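You operate a simulated robot arm through the tools that you are given. There is no shell and no other tool. Be economical: measure what you need, move in short steps, check, and stop when the job is done.

The job below is to be done with a simulated robot arm. You get a single attempt, and the scene is never put back.

Task
Mount the brown core on the upright shaft with cone and collar, and tighten the collar to the card's torque.
Fine: program knob back to OFF, screw driver back in its yellow cup. Where these are worked on the way, their far stop is far enough and under half their travel is too little: program knob.

The check looks at the end state, three seconds after you hand in, the way a careful person would. Anything else that was tipped, shoved, dropped, spilled or broken makes it a failure.

Robot
A 6-joint arm with a two-finger parallel gripper, fixed in place. Base frame: the origin is at the foot of the arm, x ahead of it, y to its left, z up; the work surface is at about z = 800. Units: mm, degrees, N and s.
With the tool pointing down near the work surface it reaches from about 260 to 680 mm from the base axis. Its first joint turns from -66.0 to 66.0 degrees. Payload 2.9 kg.
Tool frame: the origin (TCP) lies between the finger pads and is the grasp point; the fingertips stand 30 mm ahead of it; z points along the fingers, y is the line along which they close. The gripper opens to 110 mm. The fingers are 20 mm wide and 10 mm thick; the gripper's body (48 by 112 mm) begins 55 mm behind the TCP.
Orientation is that of the tool frame in the base frame, as a unit quaternion [x, y, z, w]. With the fingers straight down and closing along the base's y, the tool's x points along the base's -x, its y along +y and its z along -z.

Tools
- The arm moves only by the tool jog_arm. Its argument "steps" is a list of rows, each a list of 6 numbers: the shift along the tool's x, y, z in m, then the turn, a rotation vector about the tool's x, y, z in degrees. In form: [[dx, dy, dz, ax, ay, az], ...]. A call has 1 to 8 rows; each row is the pose to reach, as a shift and turn from the pose commanded when the call began, along the tool's axes at that moment. "grip" is the finger opening in m, from 0 to 0.11, set as the call begins (left out, the last holds). Each row takes 0.2 s and may step no farther than 50 mm and 8.6 degrees from the row before; otherwise, or with a gripper value out of range, the whole call is refused. Where a pose cannot be reached the arm comes as near as it can. A force on the tool above 40 N (or 10 N above the force at the start of the call, whichever is more), or a blocked arm, ends the call early, and 0.2 s more pass. Each finger travels about 108 mm/s and halts on what it meets, pressing with about 43 N; the grip force reading is that of the motor and also rises with nothing between the fingers. The clock runs only during rows and for 0.2 s after the last one: add rows that repeat a pose to give the fingers time. The reply holds the time, the measured pose of the TCP, the force on the tool along the base axes, the opening and the grip force, in the units named above and with some noise, with the torque about the TCP (base axes, N m) and any sound that the robot's microphone picked up.
- Cameras (640 x 400 px; columns grow to the right, rows downward): "scene" is fixed at [72.6, 430.6, 1382.5]; the picture's right is [-0.79, -0.61, 0.00], its down [-0.35, 0.46, -0.81] and it looks along [0.49, -0.65, -0.58] (base axes); focal length 214 px, centre (320, 200). "wrist" rides on the gripper at [72, 17, -103] in the tool frame; the picture's right is [-0.23, 0.97, 0.00], its down [-0.76, -0.18, -0.62] and it looks along [-0.61, -0.14, 0.78] (tool axes); focal length 222 px, centre (320, 200). There is no depth. A picture from a camera that has moved, and an enlarged one, comes with that camera's place and axes in the base frame and with its lens.
- snapshot(camera): a new picture of that camera. The clock stands still meanwhile.
- zoom(camera, box): a new picture of the part [left, top, right, bottom] of that camera's present view, enlarged. The clock stands still meanwhile.
- finish_job(): hands the job in; it is judged then, once.

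Work in short steps. Places have to be worked out from the pictures, the camera data and where the tool is seen: move nearer, look again, correct. Check each grasp and each placing, and mend what went wrong. You have 120 turns and 84 pictures in all, those below and enlarged ones among them. Open the gripper and draw the arm clear of the work before you hand the job in, unless the task says otherwise; then end with one line.

The tools are called after "Emit:" as name(argument=value, ...) on one line, values as JSON. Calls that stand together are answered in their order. jog_arm: Moves the arm, as the interface text tells. Its arguments: {"type":"object","properties":{"steps":{"type":"array","items":{"type":"array","items":{"type":"number"}}},"grip":{"type":"number"}},"required":["steps"]} The other tools are called the same way: snapshot (camera) takes a picture; zoom (camera, box) takes an enlarged picture of a part of a camera's view; finish_job () hands the job in.

At the start:

```text
time: 0.0
tcp_pos: [350.0, 45.2, 1311.4]
orientation: [0.0, 1.0, -0.001, 0.001]
force: [-0.5, -0.2, -0.2]
wrist_torque: [0.0, 0.03, 0.0]
grip_width: 110.1
gripper_force: 0.0
```

scene: 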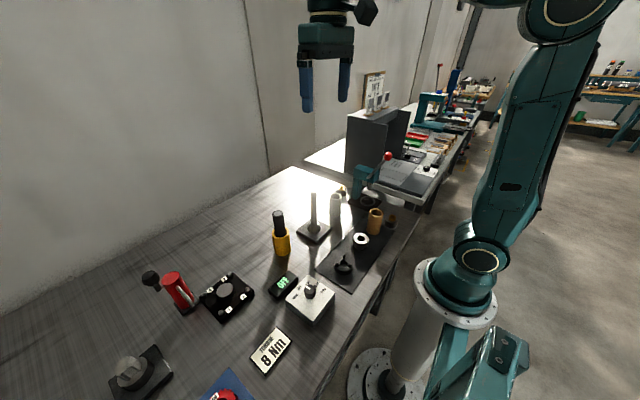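
wrist: 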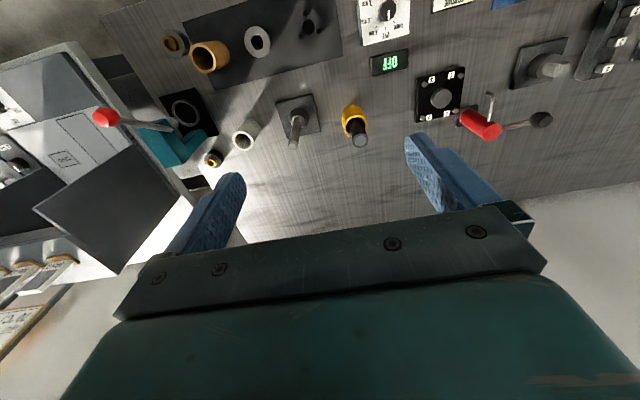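

The overview shows a shaft, a screwdriver in a yellow cup, a dark mat with parts, a knob box with a display, and an "8 Nm" card. I'll zoom in to identify them.

Emit:
zoom(camera="scene", box=[250, 170, 410, 290])

Emit:
zoom(camera="scene", box=[240, 260, 360, 390])

Emit:
zoom(camera="wrist", box=[150, 0, 410, 170])

Emit:
zoom(camera="wrist", box=[340, 0, 640, 150])

```text
3.33 times, centred on (330, 230) of scene
camera zoom: at [72.6, 430.6, 1382.5], right [-0.79, -0.61, 0.0], down [-0.35, 0.46, -0.81], along [0.49, -0.65, -0.58], focal length 715 px, centre (287, 100)
```

zoom: 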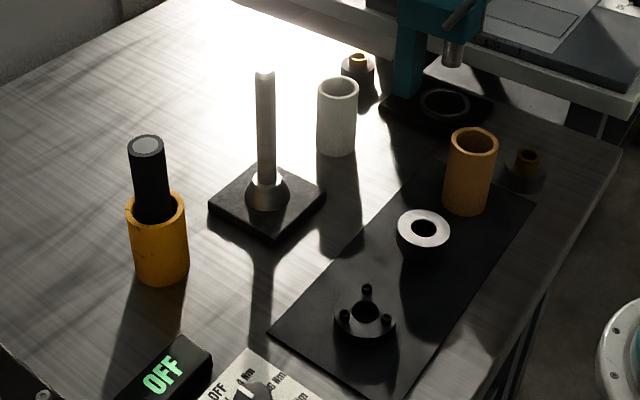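

```text
3.08 times, centred on (300, 325) of scene
camera zoom: at [72.6, 430.6, 1382.5], right [-0.79, -0.61, 0.0], down [-0.35, 0.46, -0.81], along [0.49, -0.65, -0.58], focal length 660 px, centre (382, -185)
```

zoom: 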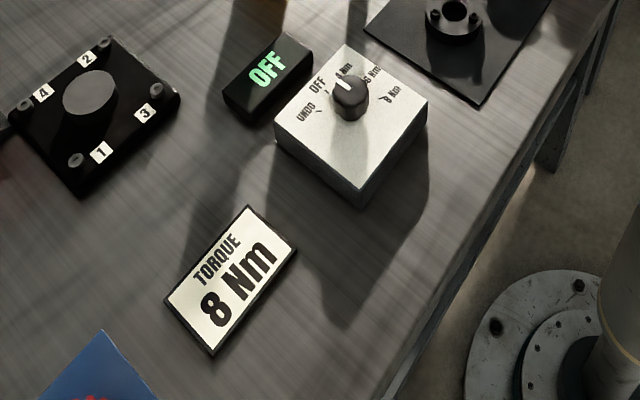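

```text
2.35 times, centred on (280, 85) of wrist
camera zoom: at [278.4, 61.6, 1415.4], right [0.23, 0.97, 0.0], down [0.76, -0.18, 0.62], along [0.61, -0.14, -0.78], focal length 523 px, centre (414, 471)
```

zoom: 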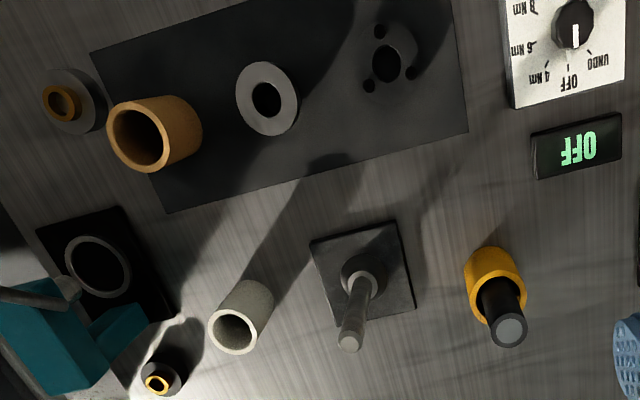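

```text
2.13 times, centred on (490, 75) of wrist
camera zoom: at [278.4, 61.6, 1415.4], right [0.23, 0.97, 0.0], down [0.76, -0.18, 0.62], along [0.61, -0.14, -0.78], focal length 474 px, centre (-43, 467)
```

zoom: 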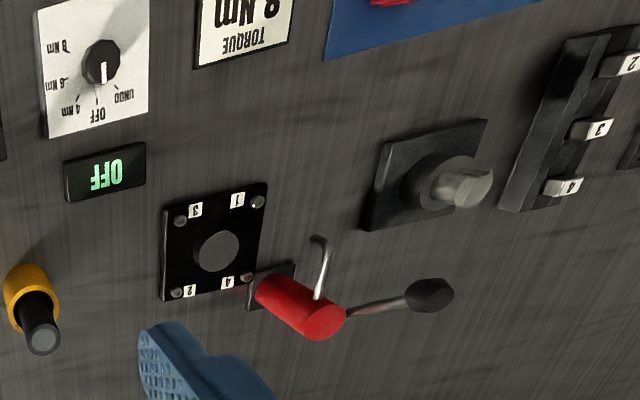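

The card asks for 8 Nm. My estimates are the shaft at about (459,-40) with its top near z 982, the brown core at about (278,-183) and 75 mm tall, and the ring and collar on the mat. I'll move above the mat for a closer look.

Emit:
jog_arm(steps=[[0, -0.025, 0.043, 0, 0, 0], [0, -0.05, 0.085, 0, 0, 0], [0, -0.075, 0.128, 0, 0, 0], [0, -0.1, 0.17, 0, 0, 0], [0, -0.125, 0.21, 0, 0, 0], [0, -0.145, 0.25, 0, 0, 0]])

Emit:
snapshot(camera="wrist")

```text
time: 1.4
tcp_pos: [351.8, -99.7, 1060.9]
orientation: [0.0, 1.0, -0.001, 0.001]
force: [0.1, -0.4, 0.2]
wrist_torque: [0.02, -0.02, -0.01]
grip_width: 110.0
gripper_force: 0.0
```

```text
77 pictures are left
camera wrist: at [278.9, -81.5, 1164.6], right [0.23, 0.97, 0.0], down [0.76, -0.18, 0.62], along [0.61, -0.14, -0.78], focal length 222 px, centre (320, 200)
```

wrist: 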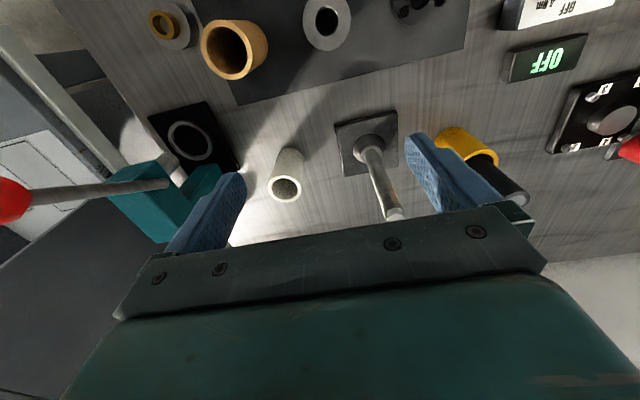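

Most of the parts are at the top of the frame, so I'll pull back in x for a better view.

Emit:
jog_arm(steps=[[0.045, -0.01, 0, 0, 0, 0], [0.085, -0.02, 0, 0, 0, 0], [0.085, -0.02, 0, 0, 0, 0]])

Emit:
snapshot(camera="wrist")

Emit:
zoom(camera="wrist", box=[140, 40, 500, 200])

```text
time: 2.2
tcp_pos: [264.9, -120.3, 1059.9]
orientation: [0.0, 1.0, -0.002, 0.001]
force: [0.1, -0.2, -0.8]
wrist_torque: [0.01, -0.01, 0.0]
grip_width: 109.8
gripper_force: 0.1
```

```text
76 pictures are left
camera wrist: at [193.2, -103.0, 1163.5], right [0.23, 0.97, 0.0], down [0.76, -0.18, 0.62], along [0.61, -0.14, -0.78], focal length 222 px, centre (320, 200)
```

wrist: 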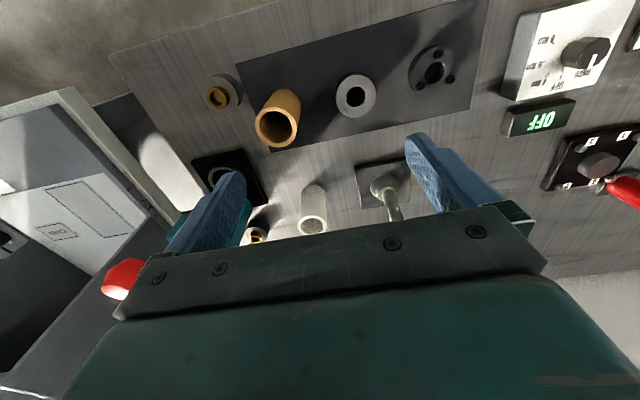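

```text
1.78 times, centred on (320, 120) of wrist
camera zoom: at [193.2, -103.0, 1163.5], right [0.23, 0.97, 0.0], down [0.76, -0.18, 0.62], along [0.61, -0.14, -0.78], focal length 395 px, centre (320, 342)
```

zoom: 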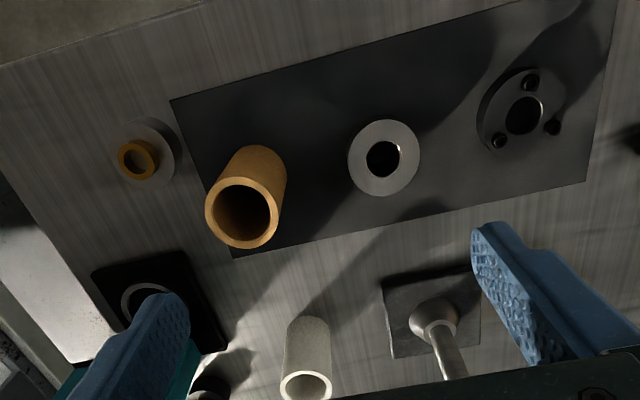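

I make the core about (277,-176) with its top at z≈900. The cone, wide face up, is at about (278,-73), and the collar, pegs up, at about (276,35). I'll move above the core to refine.

Emit:
jog_arm(steps=[[-0.006, -0.028, 0.03, 0, 0, 0], [-0.012, -0.056, 0.06, 0, 0, 0], [-0.012, -0.056, 0.06, 0, 0, 0]])

Emit:
snapshot(camera="wrist")

Emit:
zoom(camera="scene", box=[300, 170, 420, 290])

```text
time: 3.0
tcp_pos: [280.5, -175.4, 999.2]
orientation: [0.001, 1.0, -0.001, 0.001]
force: [0.2, 0.4, -0.1]
wrist_torque: [0.0, -0.01, 0.0]
grip_width: 109.8
gripper_force: 0.0
```

```text
74 pictures are left
camera wrist: at [207.6, -157.8, 1103.7], right [0.23, 0.97, 0.0], down [0.76, -0.18, 0.62], along [0.61, -0.14, -0.78], focal length 222 px, centre (320, 200)
```

wrist: 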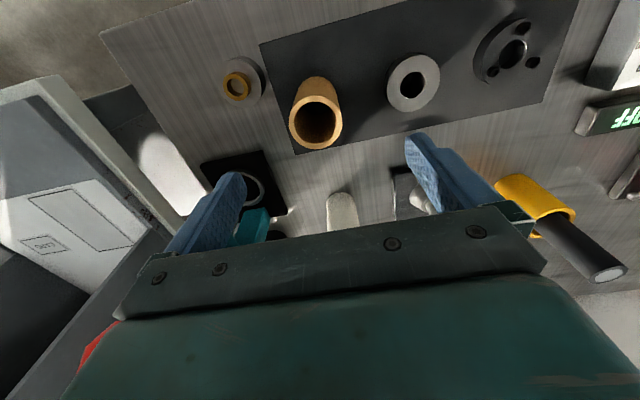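

```text
3.33 times, centred on (360, 230) of scene
camera zoom: at [72.6, 430.6, 1382.5], right [-0.79, -0.61, 0.0], down [-0.35, 0.46, -0.81], along [0.49, -0.65, -0.58], focal length 715 px, centre (187, 100)
```

zoom: 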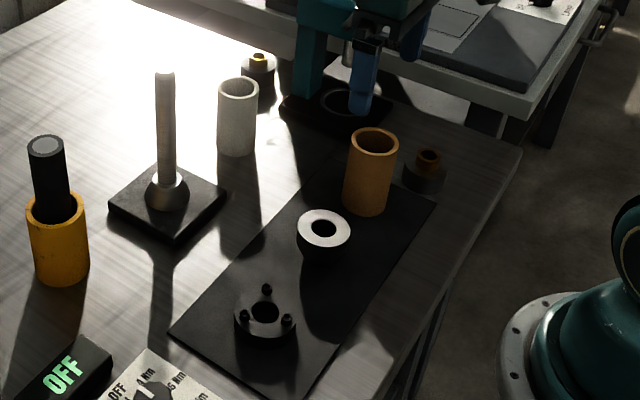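

The core is centred near (279,-177) with its top at z≈896 and an OD of 50 mm. The shaft will stick up toward the gripper body later, so I'll grip only the top ~14 mm of the core.

Emit:
jog_arm(steps=[[0.002, -0.002, 0.04, 0, 0, 0], [0.002, -0.002, 0.07, 0, 0, 0], [0.002, -0.002, 0.086, 0, 0, 0], [0.002, -0.002, 0.086, 0, 0, 0]])

Emit:
snapshot(camera="wrist")

```text
time: 4.0
tcp_pos: [277.0, -179.5, 915.7]
orientation: [0.0, 1.0, 0.0, 0.001]
force: [0.2, -0.2, 0.5]
wrist_torque: [0.0, 0.0, 0.02]
grip_width: 109.9
gripper_force: 0.1
```

```text
72 pictures are left
camera wrist: at [205.1, -160.9, 1018.8], right [0.23, 0.97, 0.0], down [0.76, -0.18, 0.62], along [0.61, -0.14, -0.78], focal length 222 px, centre (320, 200)
```

wrist: 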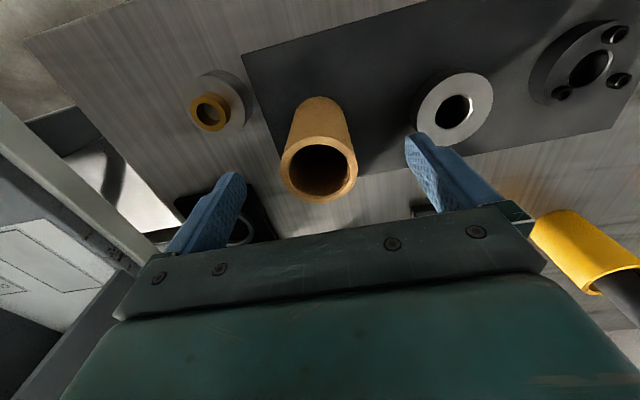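

The core is centred between the fingers, so I'll close on it.

Emit:
jog_arm(steps=[[0, 0, 0, 0, 0, 0], [0, 0, 0, 0, 0, 0], [0, 0, 0, 0, 0, 0]], grip=0.04)

```text
time: 4.8
tcp_pos: [276.4, -179.3, 914.1]
orientation: [-0.001, 1.0, 0.001, 0.002]
force: [0.3, -0.3, 0.5]
wrist_torque: [0.0, -0.03, 0.0]
grip_width: 48.7
gripper_force: 42.9
```

It's gripped at 48.7 mm. I'll lift it well above the shaft top.

Emit:
jog_arm(steps=[[0, 0, -0.03, 0, 0, 0], [0, 0, -0.075, 0, 0, 0], [0, 0, -0.12, 0, 0, 0], [0, 0, -0.165, 0, 0, 0], [0, 0, -0.21, 0, 0, 0], [0, 0, -0.225, 0, 0, 0]])

Emit:
snapshot(camera="wrist")

Emit:
snapshot(camera="scene")

```text
time: 6.2
tcp_pos: [272.9, -178.8, 1139.6]
orientation: [0.0, 1.0, -0.001, 0.001]
force: [0.0, -0.6, -1.4]
wrist_torque: [0.01, -0.05, -0.02]
grip_width: 48.8
gripper_force: 43.4
```

```text
71 pictures are left
camera wrist: at [201.4, -161.8, 1243.4], right [0.23, 0.97, 0.0], down [0.76, -0.18, 0.62], along [0.61, -0.14, -0.78], focal length 222 px, centre (320, 200)
```

wrist: 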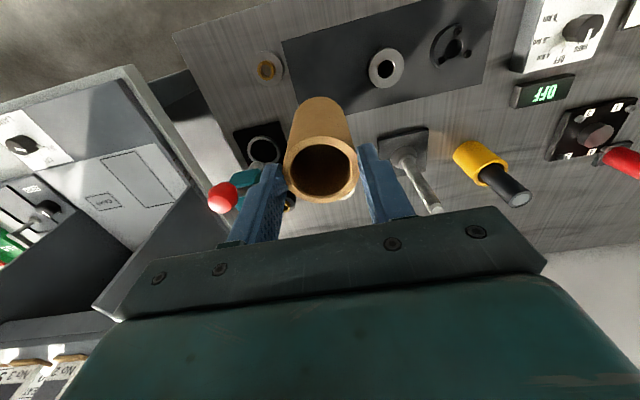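

```text
70 pictures are left
```

scene: 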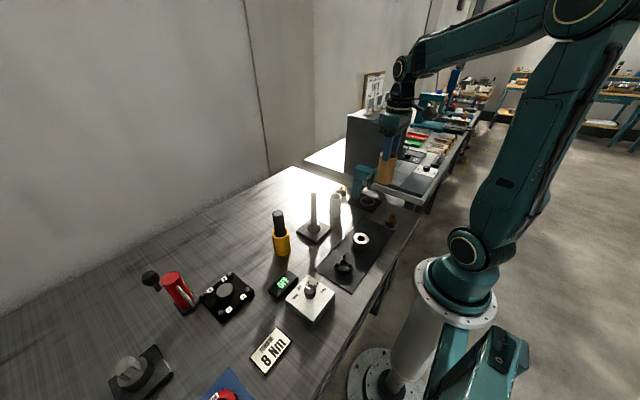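

The core is secure. The wrist and scene views both put the shaft at about (459,-41) with its top at z≈984, so I'll carry the core over it.

Emit:
jog_arm(steps=[[-0.035, 0.026, 0, 0, 0, 0], [-0.07, 0.052, 0, 0, 0, 0], [-0.105, 0.078, 0, 0, 0, 0], [-0.14, 0.104, 0, 0, 0, 0], [-0.17, 0.126, 0, 0, 0, 0], [-0.186, 0.138, 0, 0, 0, 0], [-0.186, 0.138, 0, 0, 0, 0]])

Emit:
zoom(camera="scene", box=[230, 100, 390, 250])

Emit:
snapshot(camera="wrist")

```text
time: 7.8
tcp_pos: [460.1, -40.0, 1140.9]
orientation: [-0.001, 1.0, -0.001, 0.001]
force: [0.8, 0.2, -1.0]
wrist_torque: [0.0, 0.03, 0.0]
grip_width: 48.5
gripper_force: 42.8
```

```text
2.67 times, centred on (310, 175) of scene
camera zoom: at [72.6, 430.6, 1382.5], right [-0.79, -0.61, 0.0], down [-0.35, 0.46, -0.81], along [0.49, -0.65, -0.58], focal length 572 px, centre (347, 267)
```

zoom: 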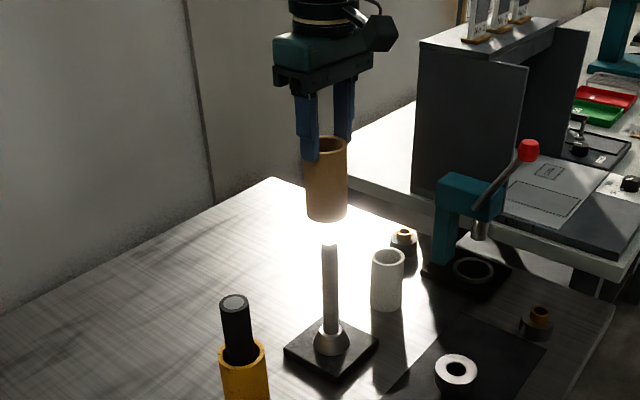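

```text
68 pictures are left
camera wrist: at [388.1, -22.1, 1244.9], right [0.23, 0.97, 0.0], down [0.76, -0.18, 0.62], along [0.61, -0.14, -0.78], focal length 222 px, centre (320, 200)
```

wrist: 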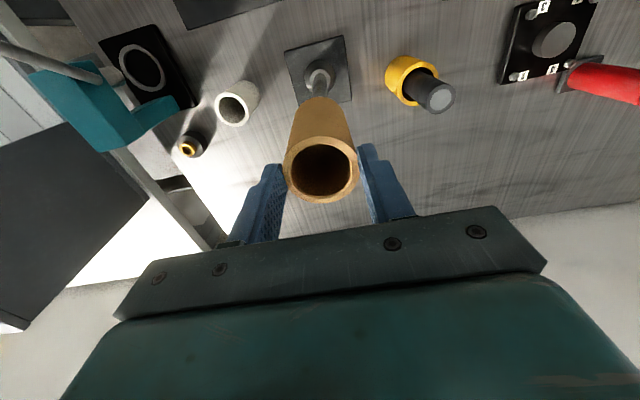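

The core axis is within ~4 mm of the shaft, so I'll shift x by -4 mm. Then I'll descend partway, so the core's bottom goes just past the shaft top, and check.

Emit:
jog_arm(steps=[[0.004, 0.0, 0.0, 0, 0, 0], [0.004, 0.0, 0.03, 0, 0, 0], [0.004, 0.0, 0.055, 0, 0, 0], [0.004, 0.0, 0.08, 0, 0, 0], [0.004, 0.0, 0.08, 0, 0, 0]])

Emit:
zoom(camera="scene", box=[260, 120, 380, 240])

Emit:
zoom(camera="wrist", box=[240, 50, 420, 230])

```text
time: 9.0
tcp_pos: [456.7, -40.4, 1057.4]
orientation: [0.0, 1.0, -0.001, 0.0]
force: [-0.3, 0.5, -0.2]
wrist_torque: [0.0, 0.01, -0.02]
grip_width: 48.6
gripper_force: 43.1
```

```text
3.33 times, centred on (320, 180) of scene
camera zoom: at [72.6, 430.6, 1382.5], right [-0.79, -0.61, 0.0], down [-0.35, 0.46, -0.81], along [0.49, -0.65, -0.58], focal length 715 px, centre (320, 267)
```

zoom: 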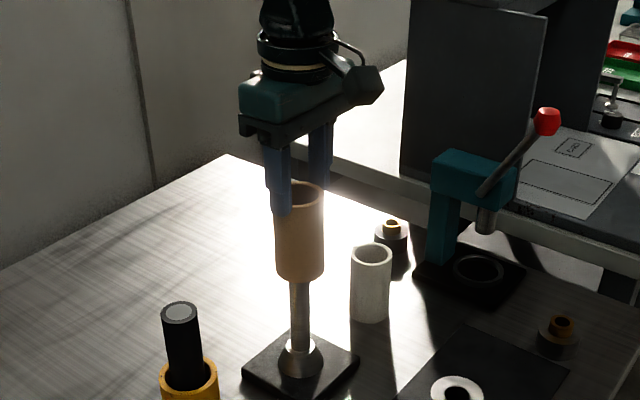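

```text
2.22 times, centred on (330, 140) of wrist
camera zoom: at [383.8, -22.4, 1162.7], right [0.23, 0.97, 0.0], down [0.76, -0.18, 0.62], along [0.61, -0.14, -0.78], focal length 494 px, centre (298, 333)
```

zoom: 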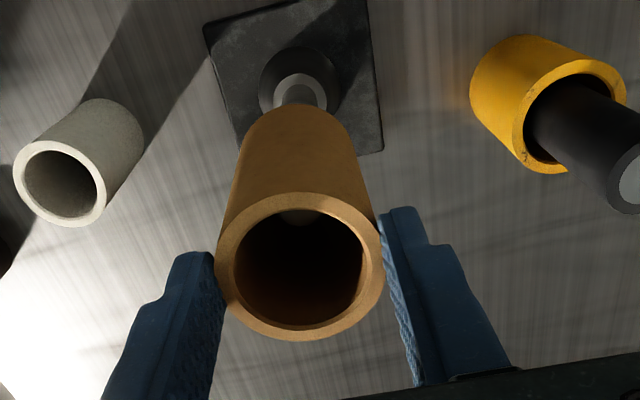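

The shaft is inside the core, so I'll keep lowering.

Emit:
jog_arm(steps=[[0, 0, 0.03, 0, 0, 0], [0, 0, 0.06, 0, 0, 0], [0, 0, 0.085, 0, 0, 0], [0, 0, 0.105, 0, 0, 0], [0, 0, 0.105, 0, 0, 0]])

Emit:
zoom(camera="scene", box=[260, 140, 380, 260])

Emit:
zoom(camera="wrist", box=[240, 50, 420, 230])

```text
time: 10.2
tcp_pos: [458.5, -41.7, 955.7]
orientation: [0.0, 1.0, -0.001, 0.001]
force: [0.3, -0.1, -0.7]
wrist_torque: [0.01, -0.01, 0.0]
grip_width: 48.7
gripper_force: 42.7
```

```text
3.33 times, centred on (320, 200) of scene
camera zoom: at [72.6, 430.6, 1382.5], right [-0.79, -0.61, 0.0], down [-0.35, 0.46, -0.81], along [0.49, -0.65, -0.58], focal length 715 px, centre (320, 200)
```

zoom: 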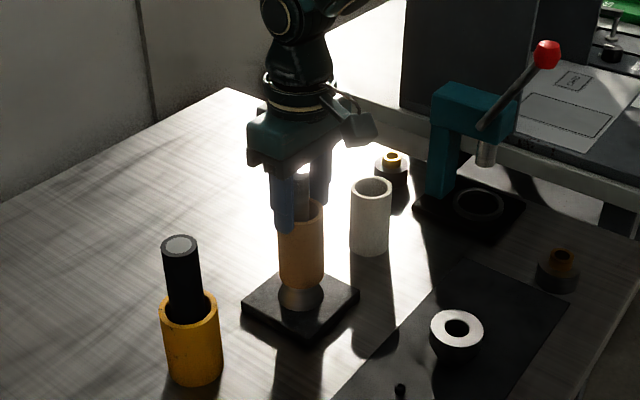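

```text
2.22 times, centred on (330, 140) of wrist
camera zoom: at [385.7, -25.0, 1060.1], right [0.23, 0.97, 0.0], down [0.76, -0.18, 0.62], along [0.61, -0.14, -0.78], focal length 494 px, centre (298, 333)
```

zoom: 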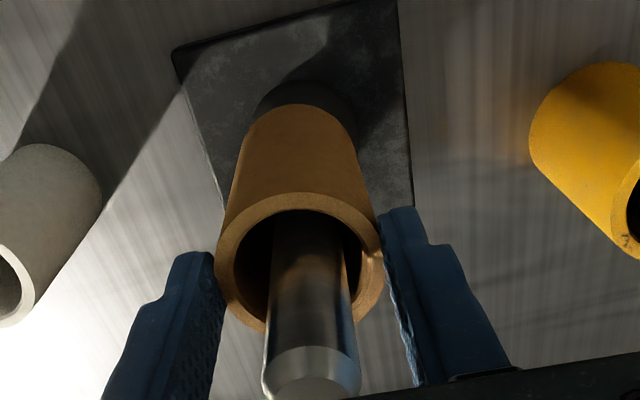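

There's clearance all round. I'll lower in small steps, watching the force.

Emit:
jog_arm(steps=[[0, 0, 0.008, 0, 0, 0], [0, 0, 0.014, 0, 0, 0], [0, 0, 0.018, 0, 0, 0], [0, 0, 0.018, 0, 0, 0]])

Emit:
zoom(camera="scene", box=[280, 160, 360, 240])

```text
time: 11.1
tcp_pos: [457.1, -43.0, 941.4]
orientation: [0.0, 1.0, -0.001, 0.002]
force: [-3.7, 0.0, 6.0]
wrist_torque: [0.04, 0.37, 0.03]
grip_width: 49.1
gripper_force: 43.3
stopped in row 4: the force on the tool passed its limit at 42 N (the readings are from after the stop); the commanded pose is now the measured one
```

```text
5.00 times, centred on (320, 200) of scene
camera zoom: at [72.4, 430.6, 1382.5], right [-0.79, -0.61, 0.0], down [-0.35, 0.46, -0.81], along [0.49, -0.65, -0.58], focal length 1072 px, centre (320, 200)
```

zoom: 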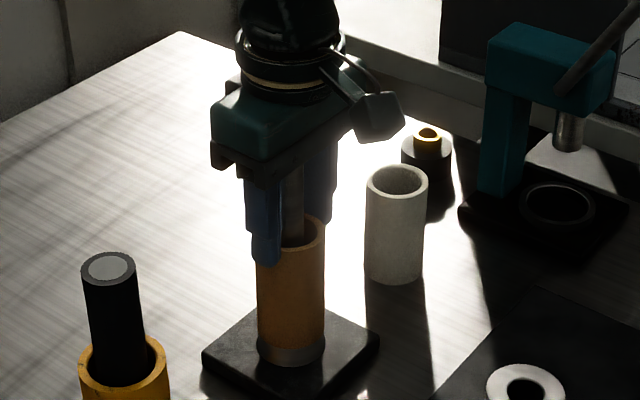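

Contact came at TCP z 941, which fits the core seating on the lower cone. I'll release slowly, raise and inspect.

Emit:
jog_arm(steps=[[0, 0, 0, 0, 0, 0], [0, 0, 0, 0, 0, 0]], grip=0.1)

Emit:
jog_arm(steps=[[0, 0, -0.03, 0, 0, 0], [0, 0, -0.075, 0, 0, 0], [0, 0, -0.12, 0, 0, 0], [0, 0, -0.12, 0, 0, 0]])

Emit:
zoom(camera="scene", box=[280, 160, 360, 240])

Emit:
zoom(camera="wrist", box=[240, 50, 420, 230])

```text
time: 11.7
tcp_pos: [457.9, -42.9, 941.5]
orientation: [0.0, 1.0, 0.0, 0.004]
force: [-0.8, -0.5, 1.1]
wrist_torque: [-0.02, 0.02, 0.01]
grip_width: 100.0
gripper_force: 0.1
```

```text
time: 12.7
tcp_pos: [460.5, -42.0, 1059.7]
orientation: [0.0, 1.0, -0.001, 0.002]
force: [-0.2, 0.1, 0.8]
wrist_torque: [-0.01, -0.01, 0.01]
grip_width: 100.3
gripper_force: 0.1
```

```text
5.00 times, centred on (320, 200) of scene
camera zoom: at [72.6, 430.6, 1382.5], right [-0.79, -0.61, 0.0], down [-0.35, 0.46, -0.81], along [0.49, -0.65, -0.58], focal length 1072 px, centre (320, 200)
```

zoom: 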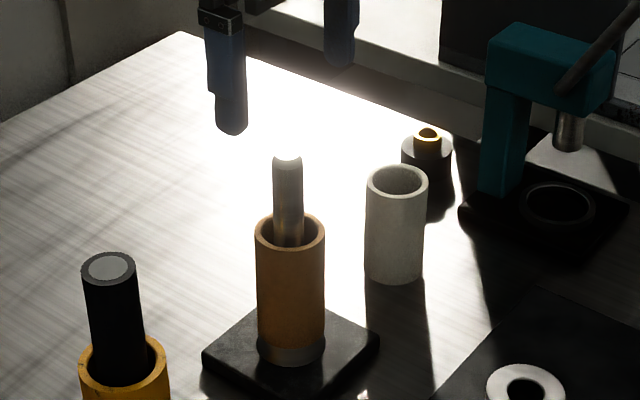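

```text
2.22 times, centred on (330, 140) of wrist
camera zoom: at [388.0, -25.6, 1164.4], right [0.23, 0.97, 0.0], down [0.76, -0.18, 0.63], along [0.61, -0.14, -0.78], focal length 494 px, centre (298, 333)
```

zoom: 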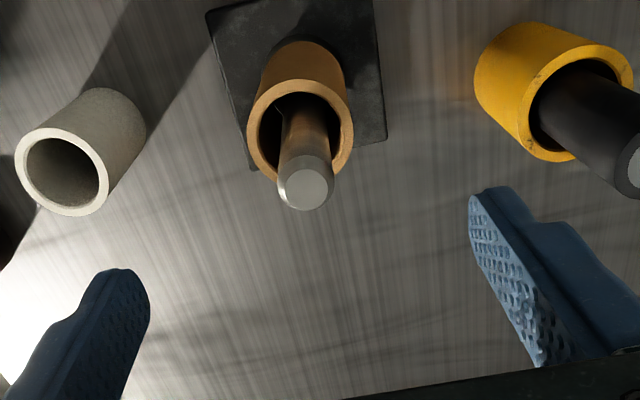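

The core stands upright on the lower cone, with the shaft at about (459,-40). Next is the upper cone, so I'll move over to about (279,-73) and look.

Emit:
jog_arm(steps=[[0.045, -0.008, 0, 0, 0, 0], [0.09, -0.016, 0, 0, 0, 0], [0.135, -0.024, 0, 0, 0, 0], [0.18, -0.031, 0, 0, 0, 0], [0.18, -0.031, 0.05, 0, 0, 0], [0.18, -0.031, 0.1, 0, 0, 0], [0.18, -0.031, 0.13, 0, 0, 0], [0.18, -0.031, 0.13, 0, 0, 0]])

Emit:
snapshot(camera="wrist")

Emit:
zoom(camera="scene", box=[310, 200, 410, 290])

```text
time: 14.5
tcp_pos: [279.0, -73.8, 929.4]
orientation: [0.0, 1.0, -0.001, 0.004]
force: [0.2, 0.0, -0.4]
wrist_torque: [0.03, -0.01, -0.03]
grip_width: 100.3
gripper_force: 0.1
```

```text
60 pictures are left
camera wrist: at [206.6, -56.3, 1033.2], right [0.23, 0.97, 0.0], down [0.76, -0.18, 0.63], along [0.61, -0.14, -0.78], focal length 222 px, centre (320, 200)
```

wrist: 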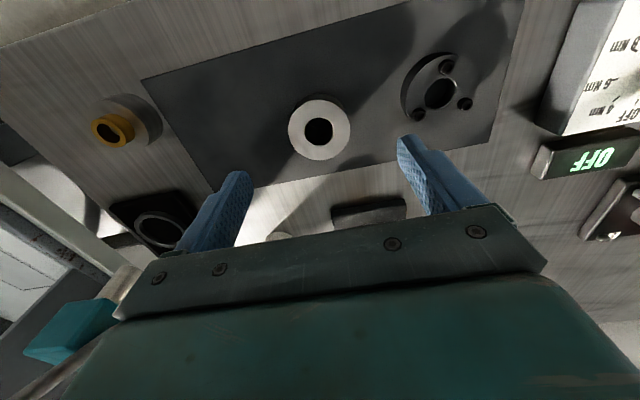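

```text
4.44 times, centred on (360, 245) of scene
camera zoom: at [72.6, 430.6, 1382.5], right [-0.79, -0.61, 0.0], down [-0.35, 0.46, -0.81], along [0.49, -0.65, -0.58], focal length 953 px, centre (142, 0)
```

zoom: 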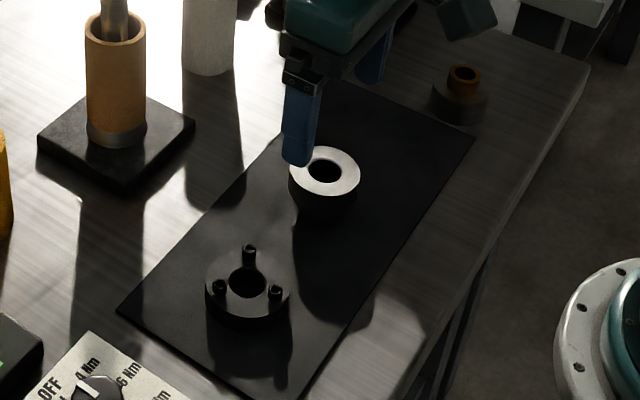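

The cone is directly below: rim diameter ~55 mm, top face at z≈842. I'll descend so the TCP is at rim height and grip.

Emit:
jog_arm(steps=[[0, 0, 0.04, 0, 0, 0], [0, 0, 0.07, 0, 0, 0], [0, 0, 0.088, 0, 0, 0], [0, 0, 0.088, 0, 0, 0]])

Emit:
snapshot(camera="wrist")

```text
time: 15.5
tcp_pos: [280.5, -74.5, 841.5]
orientation: [0.001, 1.0, -0.001, 0.004]
force: [-0.5, -0.3, 0.9]
wrist_torque: [0.02, 0.0, 0.02]
grip_width: 99.9
gripper_force: 0.0
```

```text
58 pictures are left
camera wrist: at [206.9, -56.6, 945.6], right [0.23, 0.97, 0.0], down [0.76, -0.18, 0.63], along [0.61, -0.14, -0.78], focal length 222 px, centre (320, 200)
```

wrist: 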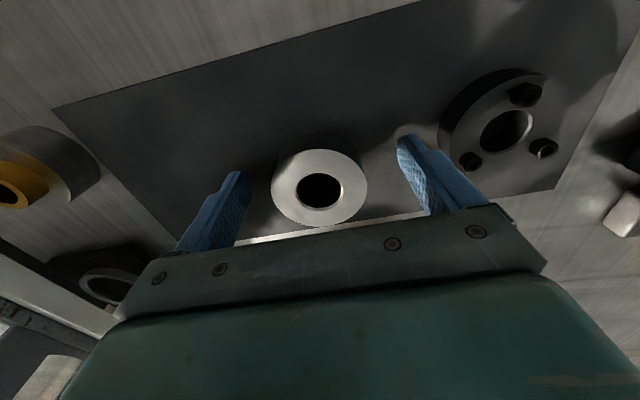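

The ring is level with the TCP. I'll go 4 mm lower for more pad contact and close.

Emit:
jog_arm(steps=[[0, 0, 0.004, 0, 0, 0], [0, 0, 0.004, 0, 0, 0]])

Emit:
jog_arm(steps=[[0, 0, 0, 0, 0, 0], [0, 0, 0, 0, 0, 0], [0, 0, 0, 0, 0, 0]], grip=0.045)

Emit:
jog_arm(steps=[[0, 0, -0.03, 0, 0, 0], [0, 0, -0.075, 0, 0, 0], [0, 0, -0.12, 0, 0, 0], [0, 0, -0.165, 0, 0, 0], [0, 0, -0.21, 0, 0, 0], [0, 0, -0.225, 0, 0, 0]])

Emit:
snapshot(camera="wrist")

Emit:
zoom(camera="scene", box=[290, 90, 410, 210])

```text
time: 16.1
tcp_pos: [278.9, -74.7, 838.3]
orientation: [0.0, 1.0, -0.001, 0.003]
force: [0.3, 0.0, -0.4]
wrist_torque: [0.04, 0.04, 0.06]
grip_width: 100.2
gripper_force: 0.0
```

```text
time: 16.9
tcp_pos: [278.0, -72.7, 839.7]
orientation: [0.0, 1.0, -0.001, 0.004]
force: [0.4, 0.0, 0.1]
wrist_torque: [0.0, -0.01, -0.05]
grip_width: 52.4
gripper_force: 43.2
```

```text
time: 18.3
tcp_pos: [275.7, -72.6, 1065.0]
orientation: [0.0, 1.0, -0.001, 0.002]
force: [0.5, 0.5, -3.2]
wrist_torque: [-0.01, 0.01, 0.01]
grip_width: 52.5
gripper_force: 42.4
```

```text
57 pictures are left
camera wrist: at [203.9, -54.8, 1168.7], right [0.23, 0.97, 0.0], down [0.76, -0.18, 0.63], along [0.61, -0.14, -0.78], focal length 222 px, centre (320, 200)
```

wrist: 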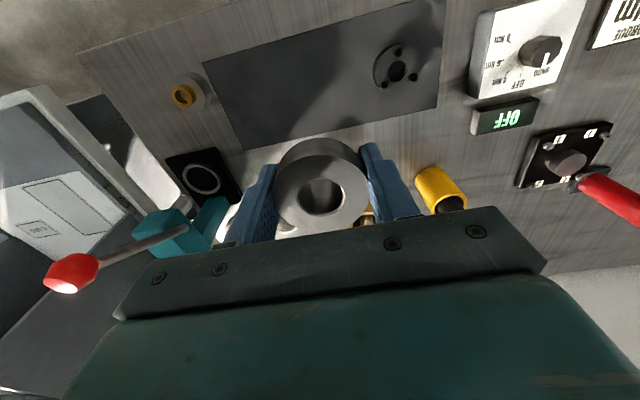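

```text
3.33 times, centred on (350, 150) of scene
camera zoom: at [72.6, 430.6, 1382.5], right [-0.79, -0.61, 0.0], down [-0.35, 0.46, -0.81], along [0.49, -0.65, -0.58], focal length 715 px, centre (220, 367)
```

zoom: 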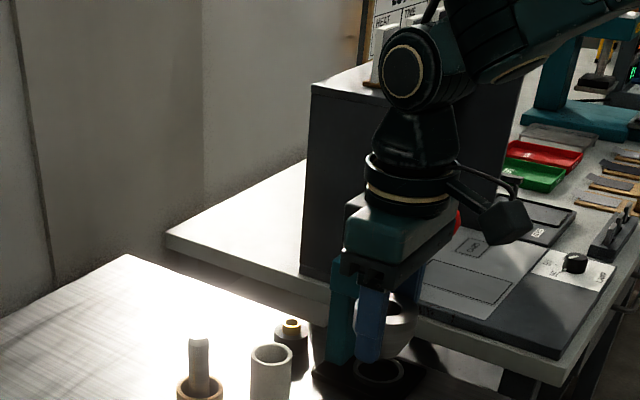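

The cone is held by its 52.5 mm rim with the narrow end down. Its bore looks like ~24 mm against a ~21 mm shaft with a chamfered tip, so alignment matters. I'll move above the shaft at about (459.5,-39.5) and compare.

Emit:
jog_arm(steps=[[-0.045, 0.008, 0, 0, 0, 0], [-0.09, 0.016, 0, 0, 0, 0], [-0.135, 0.024, 0, 0, 0, 0], [-0.17, 0.031, 0, 0, 0, 0], [-0.1835, 0.033, 0, 0, 0, 0], [-0.1835, 0.033, 0, 0, 0, 0]])

Emit:
jog_arm(steps=[[0, 0, 0.02, 0, 0, 0], [0, 0, 0.033, 0, 0, 0], [0, 0, 0.033, 0, 0, 0]])

Emit:
zoom(camera="scene", box=[290, 170, 340, 220])

Emit:
zoom(camera="wrist", box=[260, 100, 380, 240])

```text
time: 19.7
tcp_pos: [461.3, -39.0, 1065.8]
orientation: [0.001, 1.0, 0.0, 0.003]
force: [0.6, -0.5, -2.9]
wrist_torque: [-0.01, 0.01, 0.02]
grip_width: 52.8
gripper_force: 43.1
```

```text
time: 20.5
tcp_pos: [460.9, -39.7, 1031.9]
orientation: [0.0, 1.0, -0.001, 0.003]
force: [-0.1, -0.9, -3.3]
wrist_torque: [0.0, 0.02, 0.02]
grip_width: 52.5
gripper_force: 43.2
```

```text
8.00 times, centred on (315, 195) of scene
camera zoom: at [72.6, 430.6, 1382.5], right [-0.79, -0.61, 0.0], down [-0.35, 0.46, -0.81], along [0.49, -0.65, -0.58], focal length 1716 px, centre (360, 240)
```

zoom: 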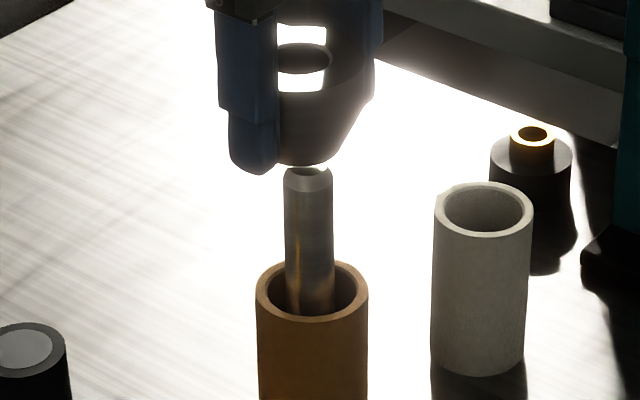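

```text
2.86 times, centred on (320, 170) of wrist
camera zoom: at [388.6, -22.2, 1136.1], right [0.23, 0.97, 0.0], down [0.76, -0.18, 0.63], along [0.61, -0.14, -0.78], focal length 635 px, centre (320, 286)
```

zoom: 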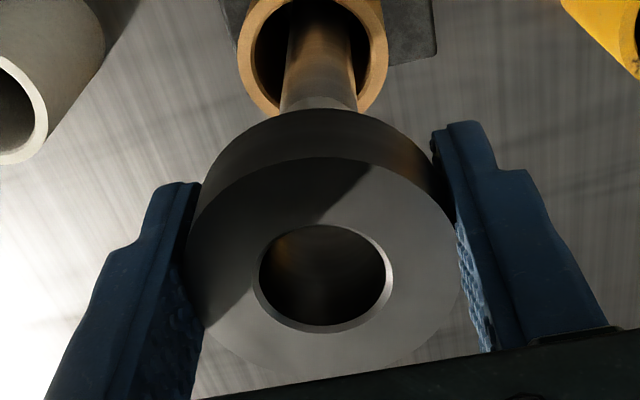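

The hole and shaft line up in the scene view to within 1 mm, and the wrist view suggests a -1 mm shift in y. I'll apply that and descend slowly.

Emit:
jog_arm(steps=[[0, -0.001, 0.0, 0, 0, 0], [0, -0.001, 0.006, 0, 0, 0], [0, -0.001, 0.012, 0, 0, 0], [0, -0.001, 0.018, 0, 0, 0], [0, -0.001, 0.024, 0, 0, 0], [0, -0.001, 0.03, 0, 0, 0]])

Emit:
zoom(camera="scene", box=[290, 170, 340, 220])

```text
time: 21.9
tcp_pos: [459.4, -41.2, 1001.5]
orientation: [-0.002, 1.0, -0.001, 0.003]
force: [-13.2, 12.2, 5.0]
wrist_torque: [0.35, 0.38, 0.01]
grip_width: 52.6
gripper_force: 42.9
```

```text
8.00 times, centred on (315, 195) of scene
camera zoom: at [72.1, 430.9, 1382.4], right [-0.79, -0.61, 0.0], down [-0.35, 0.46, -0.81], along [0.49, -0.65, -0.58], focal length 1716 px, centre (360, 240)
```

zoom: 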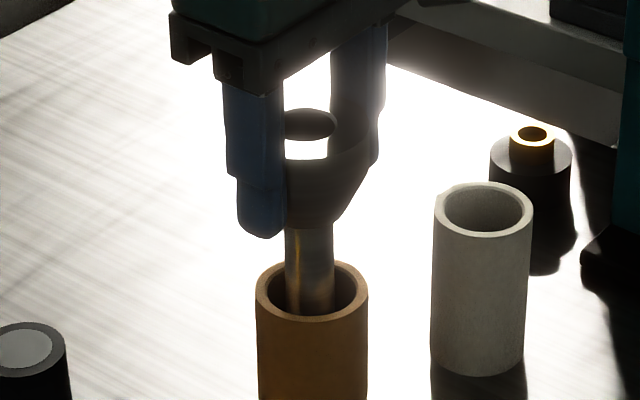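

The cone is on the shaft with a side load (-13, +12 N). I'll shift to relieve it.

Emit:
jog_arm(steps=[[0.0015, 0.0015, 0, 0, 0, 0], [0.0015, 0.0015, 0, 0, 0, 0]])

```text
time: 22.5
tcp_pos: [459.3, -41.3, 1001.3]
orientation: [0.002, 1.0, -0.003, 0.003]
force: [-5.8, 0.2, -4.9]
wrist_torque: [0.01, 0.13, -0.03]
grip_width: 52.5
gripper_force: 42.7
```

Better. I'll ease another 1 mm in -x and continue down to where the cone meets the core.

Emit:
jog_arm(steps=[[0.001, 0, 0.01, 0, 0, 0], [0.001, 0, 0.02, 0, 0, 0], [0.001, 0, 0.03, 0, 0, 0], [0.001, 0, 0.04, 0, 0, 0]])

Emit:
zoom(camera="scene", box=[290, 170, 340, 220])

```text
time: 23.5
tcp_pos: [459.8, -38.6, 962.4]
orientation: [0.0, 1.0, -0.001, 0.005]
force: [0.8, -0.3, -3.2]
wrist_torque: [0.04, 0.01, 0.03]
grip_width: 52.4
gripper_force: 43.6
```

```text
8.00 times, centred on (315, 195) of scene
camera zoom: at [72.6, 430.6, 1382.5], right [-0.79, -0.61, 0.0], down [-0.35, 0.46, -0.81], along [0.49, -0.65, -0.58], focal length 1716 px, centre (360, 240)
```

zoom: 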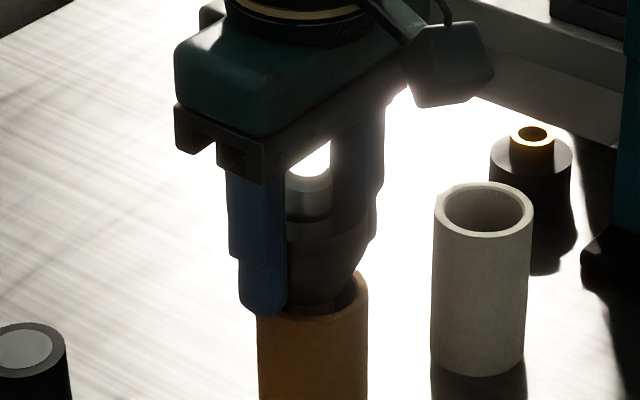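

No side load now. I'll continue until the cone seats in the core.

Emit:
jog_arm(steps=[[0, 0, 0.006, 0, 0, 0], [0, 0, 0.012, 0, 0, 0], [0, 0, 0.016, 0, 0, 0], [0, 0, 0.02, 0, 0, 0], [0, 0, 0.024, 0, 0, 0], [0, 0, 0.028, 0, 0, 0]])

Emit:
zoom(camera="scene", box=[290, 170, 340, 220])

```text
time: 24.9
tcp_pos: [459.6, -40.3, 935.9]
orientation: [0.0, 1.0, 0.0, 0.007]
force: [1.1, 0.8, 34.6]
wrist_torque: [0.02, -0.05, -0.01]
grip_width: 52.2
gripper_force: 43.3
```

```text
8.00 times, centred on (315, 195) of scene
camera zoom: at [72.1, 430.7, 1382.5], right [-0.79, -0.61, 0.0], down [-0.35, 0.46, -0.81], along [0.49, -0.65, -0.58], focal length 1716 px, centre (360, 240)
```

zoom: 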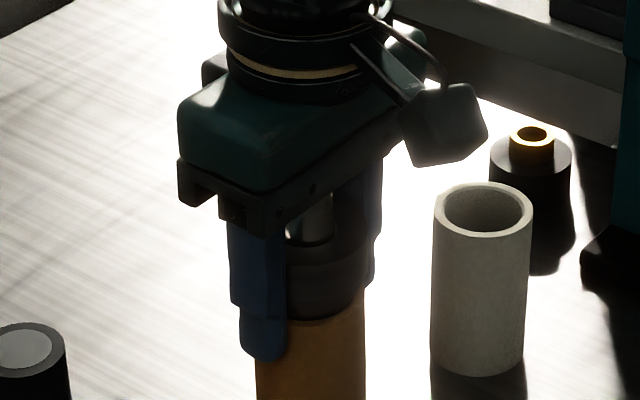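

It seats with ~35 N at TCP z 936. I'll relieve 1 mm, release, raise and inspect.

Emit:
jog_arm(steps=[[0, 0, -0.002, 0, 0, 0], [0, 0, -0.002, 0, 0, 0], [0, 0, -0.002, 0, 0, 0]], grip=0.1)

Emit:
jog_arm(steps=[[0, 0, -0.03, 0, 0, 0], [0, 0, -0.075, 0, 0, 0], [0, 0, -0.12, 0, 0, 0], [0, 0, -0.12, 0, 0, 0]])

Emit:
zoom(camera="scene", box=[290, 170, 340, 220])

Emit:
zoom(camera="wrist", box=[250, 70, 390, 210])

```text
time: 25.7
tcp_pos: [459.1, -39.5, 934.6]
orientation: [0.0, 1.0, -0.001, 0.001]
force: [0.5, -0.2, -0.3]
wrist_torque: [0.01, -0.04, 0.03]
grip_width: 99.9
gripper_force: 0.1
```

```text
time: 26.7
tcp_pos: [459.0, -38.8, 1055.6]
orientation: [0.0, 1.0, -0.002, 0.003]
force: [0.1, 0.2, 0.0]
wrist_torque: [0.0, -0.02, 0.0]
grip_width: 100.0
gripper_force: 0.0
```

```text
8.00 times, centred on (315, 195) of scene
camera zoom: at [72.6, 430.6, 1382.5], right [-0.79, -0.61, 0.0], down [-0.35, 0.46, -0.81], along [0.49, -0.65, -0.58], focal length 1716 px, centre (360, 240)
```

zoom: 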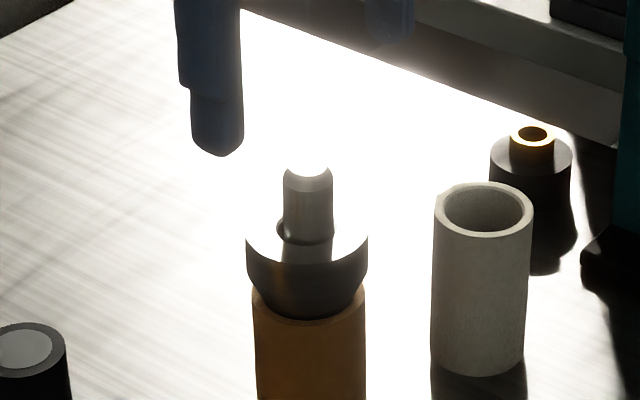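

```text
2.86 times, centred on (320, 140) of wrist
camera zoom: at [385.1, -21.2, 1159.1], right [0.23, 0.97, 0.0], down [0.76, -0.18, 0.63], along [0.61, -0.14, -0.78], focal length 635 px, centre (320, 371)
```

zoom: 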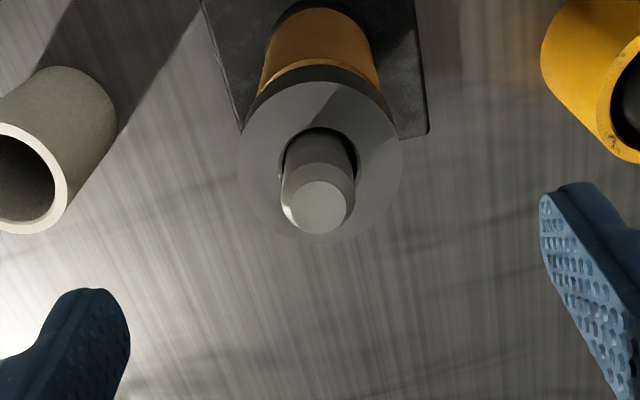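

The cone sits correctly in the core top. Next is the collar at about (276,35).

Emit:
jog_arm(steps=[[0.045, 0.018, 0, 0, 0, 0], [0.09, 0.036, 0, 0, 0, 0], [0.135, 0.055, 0, 0, 0, 0], [0.178, 0.074, 0, 0, 0, 0], [0.181, 0.074, 0.04, 0, 0, 0], [0.181, 0.074, 0.08, 0, 0, 0], [0.181, 0.074, 0.125, 0, 0, 0], [0.181, 0.074, 0.125, 0, 0, 0]])

Emit:
snapshot(camera="wrist")

Emit:
zoom(camera="scene", box=[315, 235, 375, 295])

```text
time: 28.5
tcp_pos: [280.8, 32.7, 927.8]
orientation: [0.0, 1.0, -0.001, 0.004]
force: [0.7, -0.7, 0.0]
wrist_torque: [-0.01, 0.0, 0.01]
grip_width: 100.2
gripper_force: 0.0
```

```text
48 pictures are left
camera wrist: at [207.9, 50.4, 1030.9], right [0.23, 0.97, 0.0], down [0.76, -0.18, 0.63], along [0.61, -0.14, -0.78], focal length 222 px, centre (320, 200)
```

wrist: 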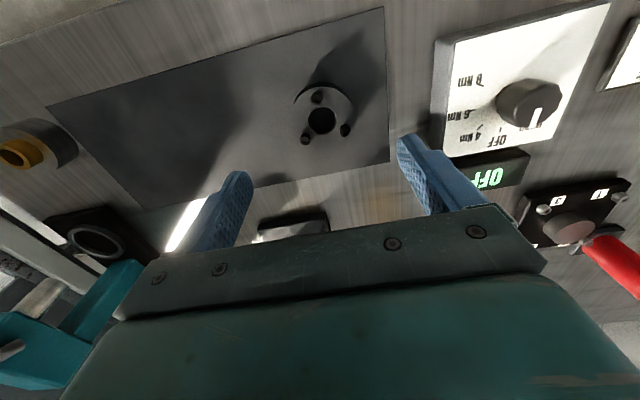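

```text
6.67 times, centred on (345, 265) of scene
camera zoom: at [72.6, 430.6, 1382.5], right [-0.79, -0.61, 0.0], down [-0.35, 0.46, -0.81], along [0.49, -0.65, -0.58], focal length 1430 px, centre (153, -233)
```

zoom: 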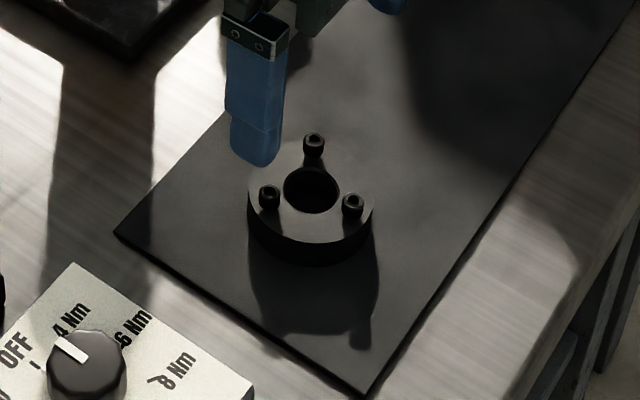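

The collar is at about (278,34), OD ~55-60, top at z≈822, with three socket-head screws. I'll descend with the fingertips just above the mat.

Emit:
jog_arm(steps=[[0.002, 0.0015, 0.04, 0, 0, 0], [0.002, 0.0015, 0.07, 0, 0, 0], [0.002, 0.0015, 0.085, 0, 0, 0], [0.002, 0.0015, 0.09, 0, 0, 0], [0.002, 0.0015, 0.09, 0, 0, 0]])

Emit:
zoom(camera="wrist", box=[220, 80, 420, 220])

```text
time: 29.7
tcp_pos: [276.9, 34.5, 836.0]
orientation: [-0.001, 1.0, 0.0, 0.003]
force: [0.4, 0.3, -0.4]
wrist_torque: [-0.02, -0.01, 0.01]
grip_width: 99.7
gripper_force: 0.0
```

```text
2.86 times, centred on (320, 150) of wrist
camera zoom: at [203.8, 52.3, 940.2], right [0.23, 0.97, 0.0], down [0.76, -0.18, 0.63], along [0.61, -0.14, -0.78], focal length 635 px, centre (320, 343)
```

zoom: 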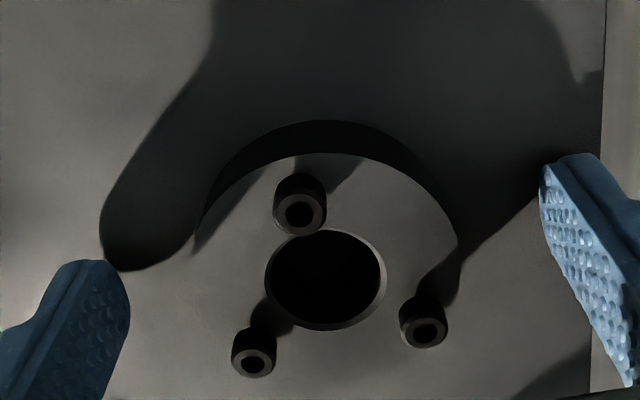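

Well centred, perhaps 1.5 mm short in x. I'll correct that, close and lift.

Emit:
jog_arm(steps=[[-0.0015, 0.001, 0, 0, 0, 0], [-0.0015, 0.001, 0, 0, 0, 0], [-0.0015, 0.001, 0, 0, 0, 0]], grip=0.045)

Emit:
jog_arm(steps=[[0, 0, 0, 0, 0, 0], [0, 0, -0.03, 0, 0, 0], [0, 0, -0.075, 0, 0, 0], [0, 0, -0.12, 0, 0, 0], [0, 0, -0.165, 0, 0, 0], [0, 0, -0.205, 0, 0, 0], [0, 0, -0.205, 0, 0, 0]])

Emit:
zoom(camera="wrist", box=[220, 80, 420, 220])

```text
time: 30.5
tcp_pos: [278.0, 35.2, 837.6]
orientation: [0.001, 1.0, -0.001, 0.003]
force: [0.0, 0.5, -0.3]
wrist_torque: [-0.01, 0.01, -0.01]
grip_width: 58.0
gripper_force: 42.9
```

```text
time: 32.1
tcp_pos: [273.2, 37.8, 1045.6]
orientation: [0.0, 1.0, -0.001, 0.002]
force: [-1.1, -1.2, -3.3]
wrist_torque: [-0.01, -0.01, 0.03]
grip_width: 58.0
gripper_force: 42.4
```

```text
2.86 times, centred on (320, 150) of wrist
camera zoom: at [201.4, 56.7, 1149.2], right [0.23, 0.97, 0.0], down [0.76, -0.18, 0.63], along [0.61, -0.14, -0.78], focal length 635 px, centre (320, 343)
```

zoom: 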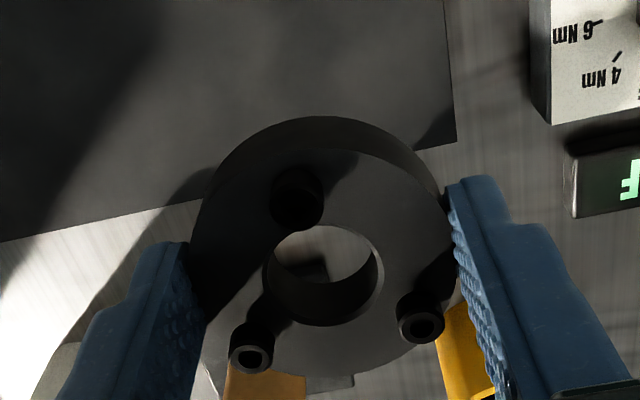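

The collar is held (58 mm) and centred. I'll move it above the shaft.

Emit:
jog_arm(steps=[[-0.045, -0.019, 0, 0, 0, 0], [-0.09, -0.038, 0, 0, 0, 0], [-0.13, -0.055, 0, 0, 0, 0], [-0.168, -0.07, 0, 0, 0, 0], [-0.185, -0.077, 0, 0, 0, 0], [-0.185, -0.077, 0, 0, 0, 0], [-0.185, -0.077, 0, 0, 0, 0]])

Emit:
zoom(camera="scene", box=[290, 160, 340, 210])

Emit:
zoom(camera="wrist", box=[220, 80, 420, 220])

```text
time: 33.7
tcp_pos: [462.9, -40.9, 1048.8]
orientation: [0.0, 1.0, -0.001, 0.002]
force: [-0.1, -0.3, -3.2]
wrist_torque: [-0.02, -0.01, -0.01]
grip_width: 58.0
gripper_force: 42.8
```

```text
8.00 times, centred on (315, 185) of scene
camera zoom: at [72.6, 430.6, 1382.5], right [-0.79, -0.61, 0.0], down [-0.35, 0.46, -0.81], along [0.49, -0.65, -0.58], focal length 1716 px, centre (360, 320)
```

zoom: 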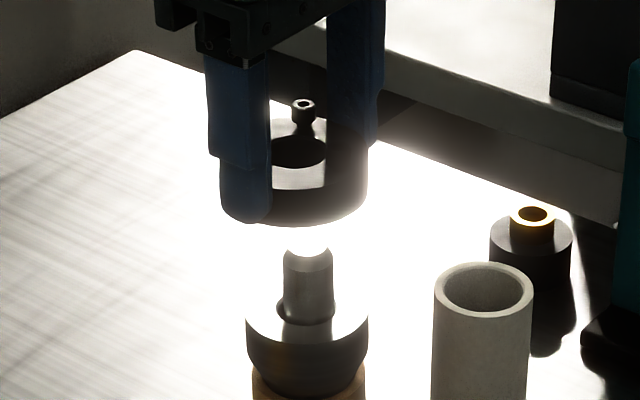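

```text
2.86 times, centred on (320, 150) of wrist
camera zoom: at [389.9, -22.2, 1151.9], right [0.23, 0.97, 0.0], down [0.76, -0.18, 0.63], along [0.61, -0.14, -0.78], focal length 635 px, centre (320, 343)
```

zoom: 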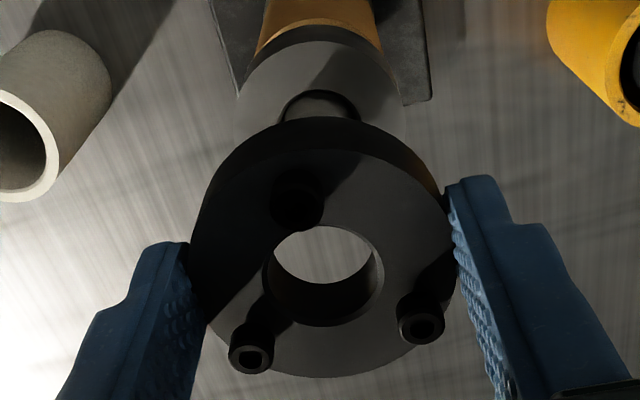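

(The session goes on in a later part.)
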